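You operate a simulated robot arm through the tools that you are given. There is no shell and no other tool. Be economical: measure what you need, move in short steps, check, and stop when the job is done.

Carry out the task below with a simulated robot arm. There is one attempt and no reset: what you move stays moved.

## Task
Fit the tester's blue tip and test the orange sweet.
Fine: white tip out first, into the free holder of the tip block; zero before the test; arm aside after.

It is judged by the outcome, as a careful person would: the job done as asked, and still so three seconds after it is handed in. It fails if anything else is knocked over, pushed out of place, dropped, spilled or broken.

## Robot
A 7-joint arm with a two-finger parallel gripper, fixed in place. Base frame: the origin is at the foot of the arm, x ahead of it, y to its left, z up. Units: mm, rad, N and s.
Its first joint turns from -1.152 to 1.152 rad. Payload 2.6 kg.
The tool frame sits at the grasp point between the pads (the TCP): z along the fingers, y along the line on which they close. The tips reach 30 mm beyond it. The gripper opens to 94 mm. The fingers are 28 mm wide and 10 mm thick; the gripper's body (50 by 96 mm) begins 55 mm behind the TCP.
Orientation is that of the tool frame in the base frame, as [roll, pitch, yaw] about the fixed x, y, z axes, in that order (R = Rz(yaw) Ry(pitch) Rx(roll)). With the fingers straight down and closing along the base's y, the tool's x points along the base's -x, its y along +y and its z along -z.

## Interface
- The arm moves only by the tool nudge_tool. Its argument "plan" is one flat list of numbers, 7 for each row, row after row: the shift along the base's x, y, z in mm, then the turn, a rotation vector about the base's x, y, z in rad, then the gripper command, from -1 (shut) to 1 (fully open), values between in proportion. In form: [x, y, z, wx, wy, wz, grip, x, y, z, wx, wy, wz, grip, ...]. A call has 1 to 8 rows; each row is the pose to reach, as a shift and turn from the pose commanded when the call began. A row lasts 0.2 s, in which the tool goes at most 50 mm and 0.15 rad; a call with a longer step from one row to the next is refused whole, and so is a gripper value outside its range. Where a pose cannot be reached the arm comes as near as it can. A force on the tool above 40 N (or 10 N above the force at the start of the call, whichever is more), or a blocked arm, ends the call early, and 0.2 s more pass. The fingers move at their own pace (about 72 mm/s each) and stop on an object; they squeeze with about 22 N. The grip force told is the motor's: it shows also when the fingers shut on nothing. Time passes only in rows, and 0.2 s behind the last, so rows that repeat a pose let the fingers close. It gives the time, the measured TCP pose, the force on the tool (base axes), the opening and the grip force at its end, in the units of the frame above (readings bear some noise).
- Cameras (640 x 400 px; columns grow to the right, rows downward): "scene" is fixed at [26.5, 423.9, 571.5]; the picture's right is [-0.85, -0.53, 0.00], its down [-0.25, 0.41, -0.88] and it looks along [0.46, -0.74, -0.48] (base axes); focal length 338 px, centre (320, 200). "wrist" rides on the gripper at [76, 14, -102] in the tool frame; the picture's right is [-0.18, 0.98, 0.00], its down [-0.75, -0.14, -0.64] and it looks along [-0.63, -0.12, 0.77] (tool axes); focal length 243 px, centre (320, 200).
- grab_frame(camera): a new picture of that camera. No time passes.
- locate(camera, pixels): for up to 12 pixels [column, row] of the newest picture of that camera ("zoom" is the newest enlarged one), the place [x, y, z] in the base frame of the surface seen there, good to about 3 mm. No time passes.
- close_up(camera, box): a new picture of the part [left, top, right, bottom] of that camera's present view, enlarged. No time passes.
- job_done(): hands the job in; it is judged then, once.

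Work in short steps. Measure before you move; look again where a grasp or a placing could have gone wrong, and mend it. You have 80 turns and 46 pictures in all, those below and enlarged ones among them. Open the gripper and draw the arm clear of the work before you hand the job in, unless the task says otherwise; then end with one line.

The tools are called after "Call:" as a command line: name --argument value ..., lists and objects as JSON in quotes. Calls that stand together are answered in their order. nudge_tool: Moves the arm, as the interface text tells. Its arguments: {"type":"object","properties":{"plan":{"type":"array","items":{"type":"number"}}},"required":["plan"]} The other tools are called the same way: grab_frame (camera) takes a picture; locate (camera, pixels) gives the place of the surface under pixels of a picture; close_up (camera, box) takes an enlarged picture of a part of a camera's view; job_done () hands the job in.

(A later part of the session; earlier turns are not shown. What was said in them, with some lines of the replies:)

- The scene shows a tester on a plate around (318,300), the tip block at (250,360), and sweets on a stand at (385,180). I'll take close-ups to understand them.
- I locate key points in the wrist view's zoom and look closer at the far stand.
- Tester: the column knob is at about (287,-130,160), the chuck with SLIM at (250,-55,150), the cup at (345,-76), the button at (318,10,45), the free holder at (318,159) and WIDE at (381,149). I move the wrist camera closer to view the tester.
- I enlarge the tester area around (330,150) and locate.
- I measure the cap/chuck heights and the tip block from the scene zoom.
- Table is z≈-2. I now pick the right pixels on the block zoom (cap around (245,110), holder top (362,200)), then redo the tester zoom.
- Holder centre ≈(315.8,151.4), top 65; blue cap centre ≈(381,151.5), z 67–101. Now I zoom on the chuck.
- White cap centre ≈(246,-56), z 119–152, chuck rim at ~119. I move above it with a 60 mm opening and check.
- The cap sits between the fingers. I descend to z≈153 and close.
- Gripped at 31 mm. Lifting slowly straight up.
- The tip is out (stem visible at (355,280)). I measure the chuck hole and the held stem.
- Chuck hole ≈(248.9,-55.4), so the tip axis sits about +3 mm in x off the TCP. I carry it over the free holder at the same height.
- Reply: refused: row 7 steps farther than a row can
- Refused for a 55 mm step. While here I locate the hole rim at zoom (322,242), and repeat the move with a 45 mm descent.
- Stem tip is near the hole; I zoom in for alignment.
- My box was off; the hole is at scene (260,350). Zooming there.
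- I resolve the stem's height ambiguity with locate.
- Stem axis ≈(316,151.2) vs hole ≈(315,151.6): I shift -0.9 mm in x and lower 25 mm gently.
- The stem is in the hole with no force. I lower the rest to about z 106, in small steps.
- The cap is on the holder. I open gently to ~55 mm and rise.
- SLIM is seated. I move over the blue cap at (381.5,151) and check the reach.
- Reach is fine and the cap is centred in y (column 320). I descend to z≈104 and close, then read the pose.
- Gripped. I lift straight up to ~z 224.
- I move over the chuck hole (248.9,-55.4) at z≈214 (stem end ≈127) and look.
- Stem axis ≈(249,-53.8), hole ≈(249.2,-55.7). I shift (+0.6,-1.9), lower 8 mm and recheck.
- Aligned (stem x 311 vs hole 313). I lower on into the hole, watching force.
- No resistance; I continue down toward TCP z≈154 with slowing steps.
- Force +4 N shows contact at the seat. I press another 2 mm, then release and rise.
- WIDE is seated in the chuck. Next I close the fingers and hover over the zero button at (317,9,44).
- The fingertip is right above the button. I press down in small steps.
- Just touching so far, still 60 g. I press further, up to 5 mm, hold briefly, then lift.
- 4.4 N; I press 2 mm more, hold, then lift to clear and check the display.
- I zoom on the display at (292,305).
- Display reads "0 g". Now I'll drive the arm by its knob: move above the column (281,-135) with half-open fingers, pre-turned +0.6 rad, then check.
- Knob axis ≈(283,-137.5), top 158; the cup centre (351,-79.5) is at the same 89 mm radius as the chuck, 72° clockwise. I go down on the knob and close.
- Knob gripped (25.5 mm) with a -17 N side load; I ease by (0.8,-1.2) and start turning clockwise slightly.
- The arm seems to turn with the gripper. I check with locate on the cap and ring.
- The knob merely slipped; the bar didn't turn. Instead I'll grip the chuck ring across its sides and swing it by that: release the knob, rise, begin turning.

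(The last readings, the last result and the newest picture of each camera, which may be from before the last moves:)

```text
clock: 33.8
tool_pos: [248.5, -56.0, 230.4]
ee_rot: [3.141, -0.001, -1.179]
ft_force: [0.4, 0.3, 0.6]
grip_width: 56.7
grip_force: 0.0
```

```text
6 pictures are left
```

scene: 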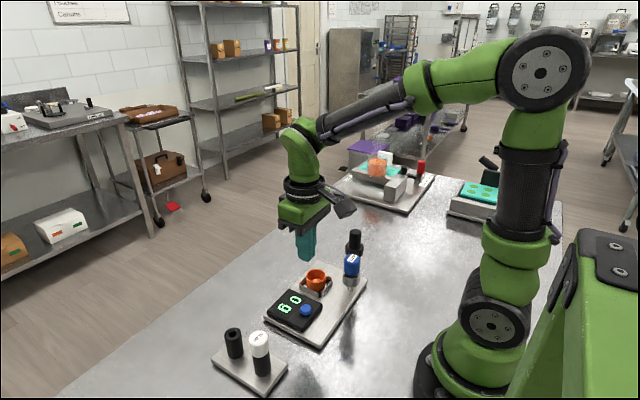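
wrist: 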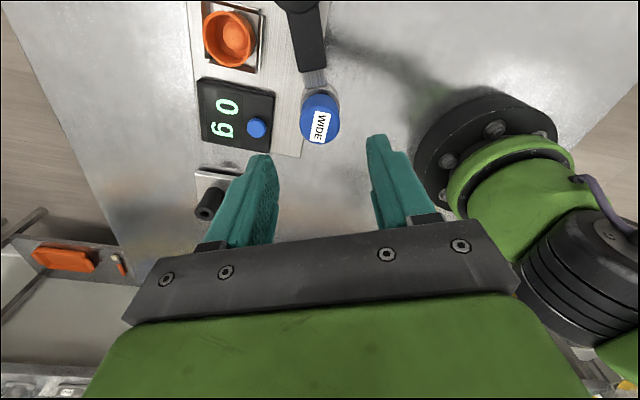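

Cap is centred between fingers, with the bar perpendicular. I descend to grip the ring (TCP z≈131).

Call:
nudge_tool --plan '[0, 0, -40, 0, 0, 0, 0.2, 0, 0, -75, 0, 0, 0, 0.2, 0, 0, -99, 0, 0, 0, 0.2, 0, 0, -99, 0, 0, 0, -0.1, 0, 0, -99, 0, 0, 0, -0.5, 0, 0, -99, 0, 0, 0, -1]'

```text
clock: 35.2
tool_pos: [250.0, -55.1, 131.2]
ee_rot: [3.141, 0.0, -1.179]
ft_force: [-0.4, 0.5, 0.3]
grip_width: 35.6
grip_force: 21.9
```

Ring gripped at 35.6 mm. I start the swing along the arc about (283,-137.7), first quarter, watching forces.

Call:
nudge_tool --plan '[5, 1.9, 0, 0, 0, -0.06, -1, 10.1, 3.5, 0, 0, 0, -0.12, -1, 15.3, 4.8, 0, 0, 0, -0.18, -1, 20.5, 5.7, 0, 0, 0, -0.24, -1]'

```text
clock: 36.2
tool_pos: [270.1, -49.3, 130.0]
ee_rot: [-3.141, 0.0, -1.424]
ft_force: [2.0, -4.1, 0.0]
grip_width: 35.5
grip_force: 22.1
```

Low forces; the arm follows. Continuing the arc to 1.08 rad.

Call:
nudge_tool --plan '[10.6, 1, 0, 0, 0, -0.12, -1, 21.2, 0.6, 0, 0, 0, -0.24, -1, 31.7, -0.9, 0, 0, 0, -0.36, -1, 42, -3.8, 0, 0, 0, -0.48, -1, 51.8, -7.8, 0, 0, 0, -0.6, -1, 61.1, -13, 0, 0, 0, -0.72, -1, 69.7, -19.2, 0, 0, 0, -0.84, -1]'

```text
clock: 37.8
tool_pos: [339.6, -68.3, 131.3]
ee_rot: [3.141, 0.002, -2.263]
ft_force: [2.7, 7.7, 0.4]
grip_width: 35.5
grip_force: 21.9
```

Finishing the last 0.175 rad, then checking alignment over the cup.

Call:
nudge_tool --plan '[3, -2.7, 0, 0, 0, -0.045, -1, 5.9, -5.4, 0, 0, 0, -0.09, -1, 8.6, -8.1, 0, 0, 0, -0.135, -1, 11, -10.9, 0, 0, 0, -0.175, -1]'

Call:
close_up --camera "scene" --box '[270, 220, 370, 310]'

```text
clock: 38.8
tool_pos: [350.5, -79.8, 130.8]
ee_rot: [3.138, -0.001, -2.437]
ft_force: [-0.5, 9.5, 0.4]
grip_width: 35.4
grip_force: 21.9
```

```text
4.44 times, centred on (320, 265) of scene
```

zoom: 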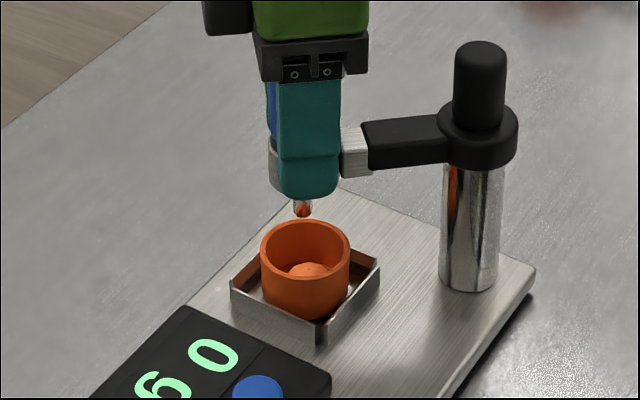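

The stem hangs over the cup centre. I try lowering the arm by the ring 8 mm and read the force.

Call:
nudge_tool --plan '[0, 0, -2, 0, 0, 0, -1, 0, 0, -4, 0, 0, 0, -1, 0, 0, -6, 0, 0, 0, -1, 0, 0, -8, 0, 0, 0, -1]'

Call:
close_up --camera "scene" --box '[270, 220, 370, 310]'

```text
clock: 39.8
tool_pos: [349.6, -78.5, 122.8]
ee_rot: [3.138, 0.001, -2.435]
ft_force: [-7.1, 19.1, 4.8]
grip_width: 35.3
grip_force: 21.8
```

```text
4.44 times, centred on (320, 265) of scene
```

zoom: 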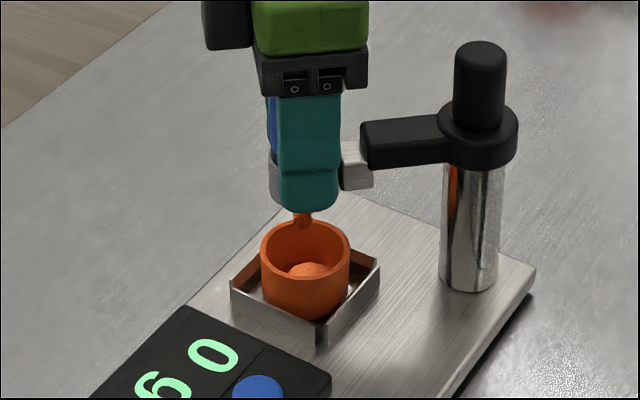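

The chuck block slides down in the bar's end against a light spring (4.8 N); side load suggests slight overswing. I ease it by 0.8 mm and lower 14 mm more.

Call:
nudge_tool --plan '[-0.5, 0.6, -3, 0, 0, 0, -1, -0.5, 0.6, -6, 0, 0, 0, -1, -0.5, 0.6, -9, 0, 0, 0, -1, -0.5, 0.6, -12, 0, 0, 0, -1, -0.5, 0.6, -14, 0, 0, 0, -1]'

```text
clock: 41.0
tool_pos: [350.5, -79.3, 108.1]
ee_rot: [3.142, -0.001, -2.438]
ft_force: [-11.3, 14.7, 17.6]
grip_width: 35.7
grip_force: 21.7
```

Force z 17.6 N, likely reaching the sweet. I look at the display and stem.

Call:
close_up --camera "scene" --box '[260, 230, 360, 320]'

```text
4.44 times, centred on (310, 275) of scene
```

zoom: 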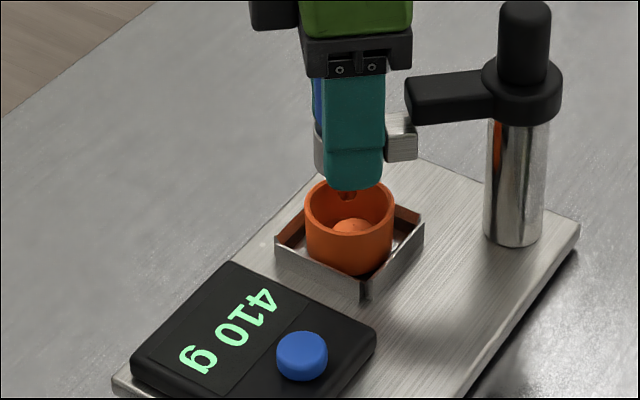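

Display reads 410 g: the tip is bearing on the sweet. I press 1.5 mm more for a firm reading and hold.

Call:
nudge_tool --plan '[0, 0, -0.8, 0, 0, 0, -1, 0, 0, -1.5, 0, 0, 0, -1, 0, 0, -1.5, 0, 0, 0, -1]'

Call:
close_up --camera "scene" --box '[260, 230, 360, 320]'

```text
clock: 41.8
tool_pos: [349.9, -79.6, 106.9]
ee_rot: [3.14, 0.0, -2.437]
ft_force: [-10.9, 8.9, 17.4]
grip_width: 35.7
grip_force: 22.1
```

```text
4.44 times, centred on (310, 275) of scene
```

zoom: 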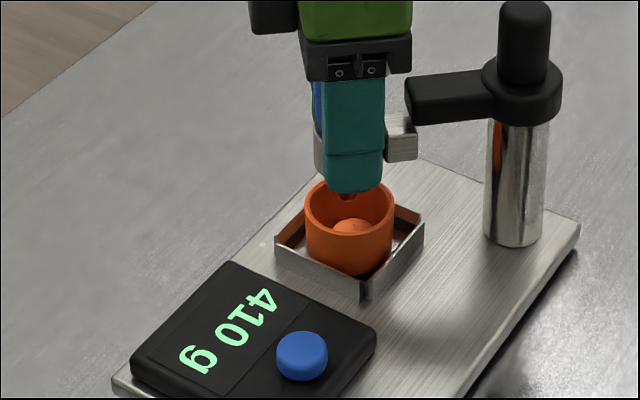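

Reading and force are steady (fingers beginning to slip on the ring), so I raise back to the start height and check whether the reading is held.

Call:
nudge_tool --plan '[0, 0, 5, 0, 0, 0, -1, 0, 0, 11, 0, 0, 0, -1, 0, 0, 17, 0, 0, 0, -1, 0, 0, 22, 0, 0, 0, -1, 0, 0, 22, 0, 0, 0, -1]'

Call:
close_up --camera "scene" --box '[260, 230, 360, 320]'

```text
clock: 43.0
tool_pos: [349.0, -80.5, 127.1]
ee_rot: [3.137, -0.003, -2.437]
ft_force: [-2.5, 9.1, 0.0]
grip_width: 35.4
grip_force: 22.0
```

```text
4.44 times, centred on (310, 275) of scene
```

zoom: 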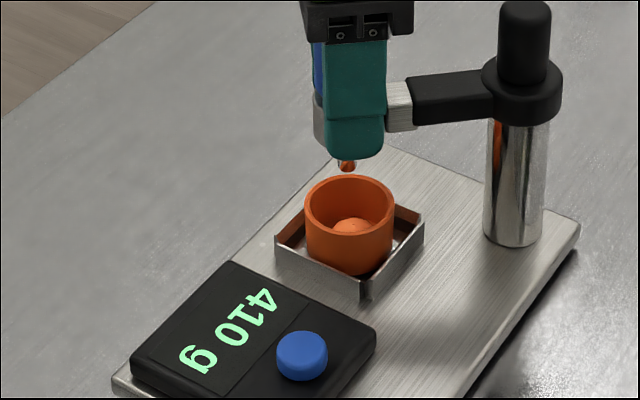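

The reading 410 g is held. I swing the tester arm back aside along the reverse arc.

Call:
nudge_tool --plan '[-4.6, 4.9, 0, 0, 0, 0.085, -1, -10.5, 10.3, 0, 0, 0, 0.175, -1, -19.1, 16.5, 0, 0, 0, 0.295, -1, -28.4, 21.7, 0, 0, 0, 0.415, -1, -38.2, 25.7, 0, 0, 0, 0.535, -1, -48.5, 28.6, 0, 0, 0, 0.655, -1, -59, 30.1, 0, 0, 0, 0.775, -1, -69.6, 30.5, 0, 0, 0, 0.895, -1]'

Call:
nudge_tool --plan '[-10.6, -1, 0, 0, 0, 0.12, -1, -21, -3.2, 0, 0, 0, 0.24, -1, -31.1, -6.7, 0, 0, 0, 0.36, -1, -31.1, -6.7, 0, 0, 0, 0.36, -1]'

```text
clock: 44.8
tool_pos: [280.7, -49.9, 129.4]
ee_rot: [-3.14, 0.0, -1.538]
ft_force: [0.8, -16.1, 0.0]
grip_width: 35.4
grip_force: 22.3
```

```text
clock: 45.8
tool_pos: [248.1, -54.2, 129.0]
ee_rot: [3.141, 0.002, -1.179]
ft_force: [3.2, -3.6, -0.2]
grip_width: 35.5
grip_force: 21.3
```

Back at the parked angle. I open, rise clear straight up, and draw the arm toward a free area.

Call:
nudge_tool --plan '[0, 0, 0, 0, 0, 0, -0.4, 0, 0, 0, 0, 0, 0, 0, 0, 0, 0, 0, 0, 0, 0.2, 0, 0, 30, 0, 0, 0, 0.2, 0, 0, 75, 0, 0, 0, 0.2, 0, 0, 120, 0, 0, 0, 0.2, 0, 20, 160, 0, 0, 0, 0.2, 0, 40, 200, 0, 0, 0, 0.2]'

Call:
grab_frame --camera "scene"

```text
clock: 47.6
tool_pos: [248.9, -16.5, 330.6]
ee_rot: [3.141, 0.001, -1.182]
ft_force: [0.3, -0.2, 0.2]
grip_width: 56.5
grip_force: 0.0
```

```text
0 pictures are left
```

scene: 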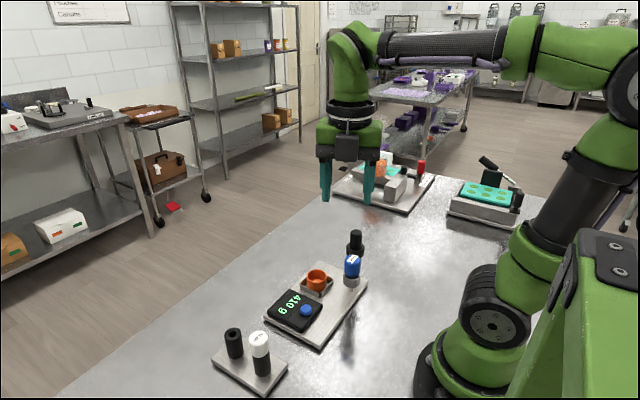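

The last picture shows 410 g on the display, WIDE fitted with the tester arm parked, SLIM in the holder, and everything else in place. I'm handing in.

Call:
job_done

```text
The job is handed in.
```

The blue WIDE tip is fitted and the orange sweet tested: I zeroed the tester first, and it holds a reading of 410 g (my fingers began to slip at that load, so I pressed no harder). The white SLIM tip is in the free holder, and both the tester arm and the robot are clear.
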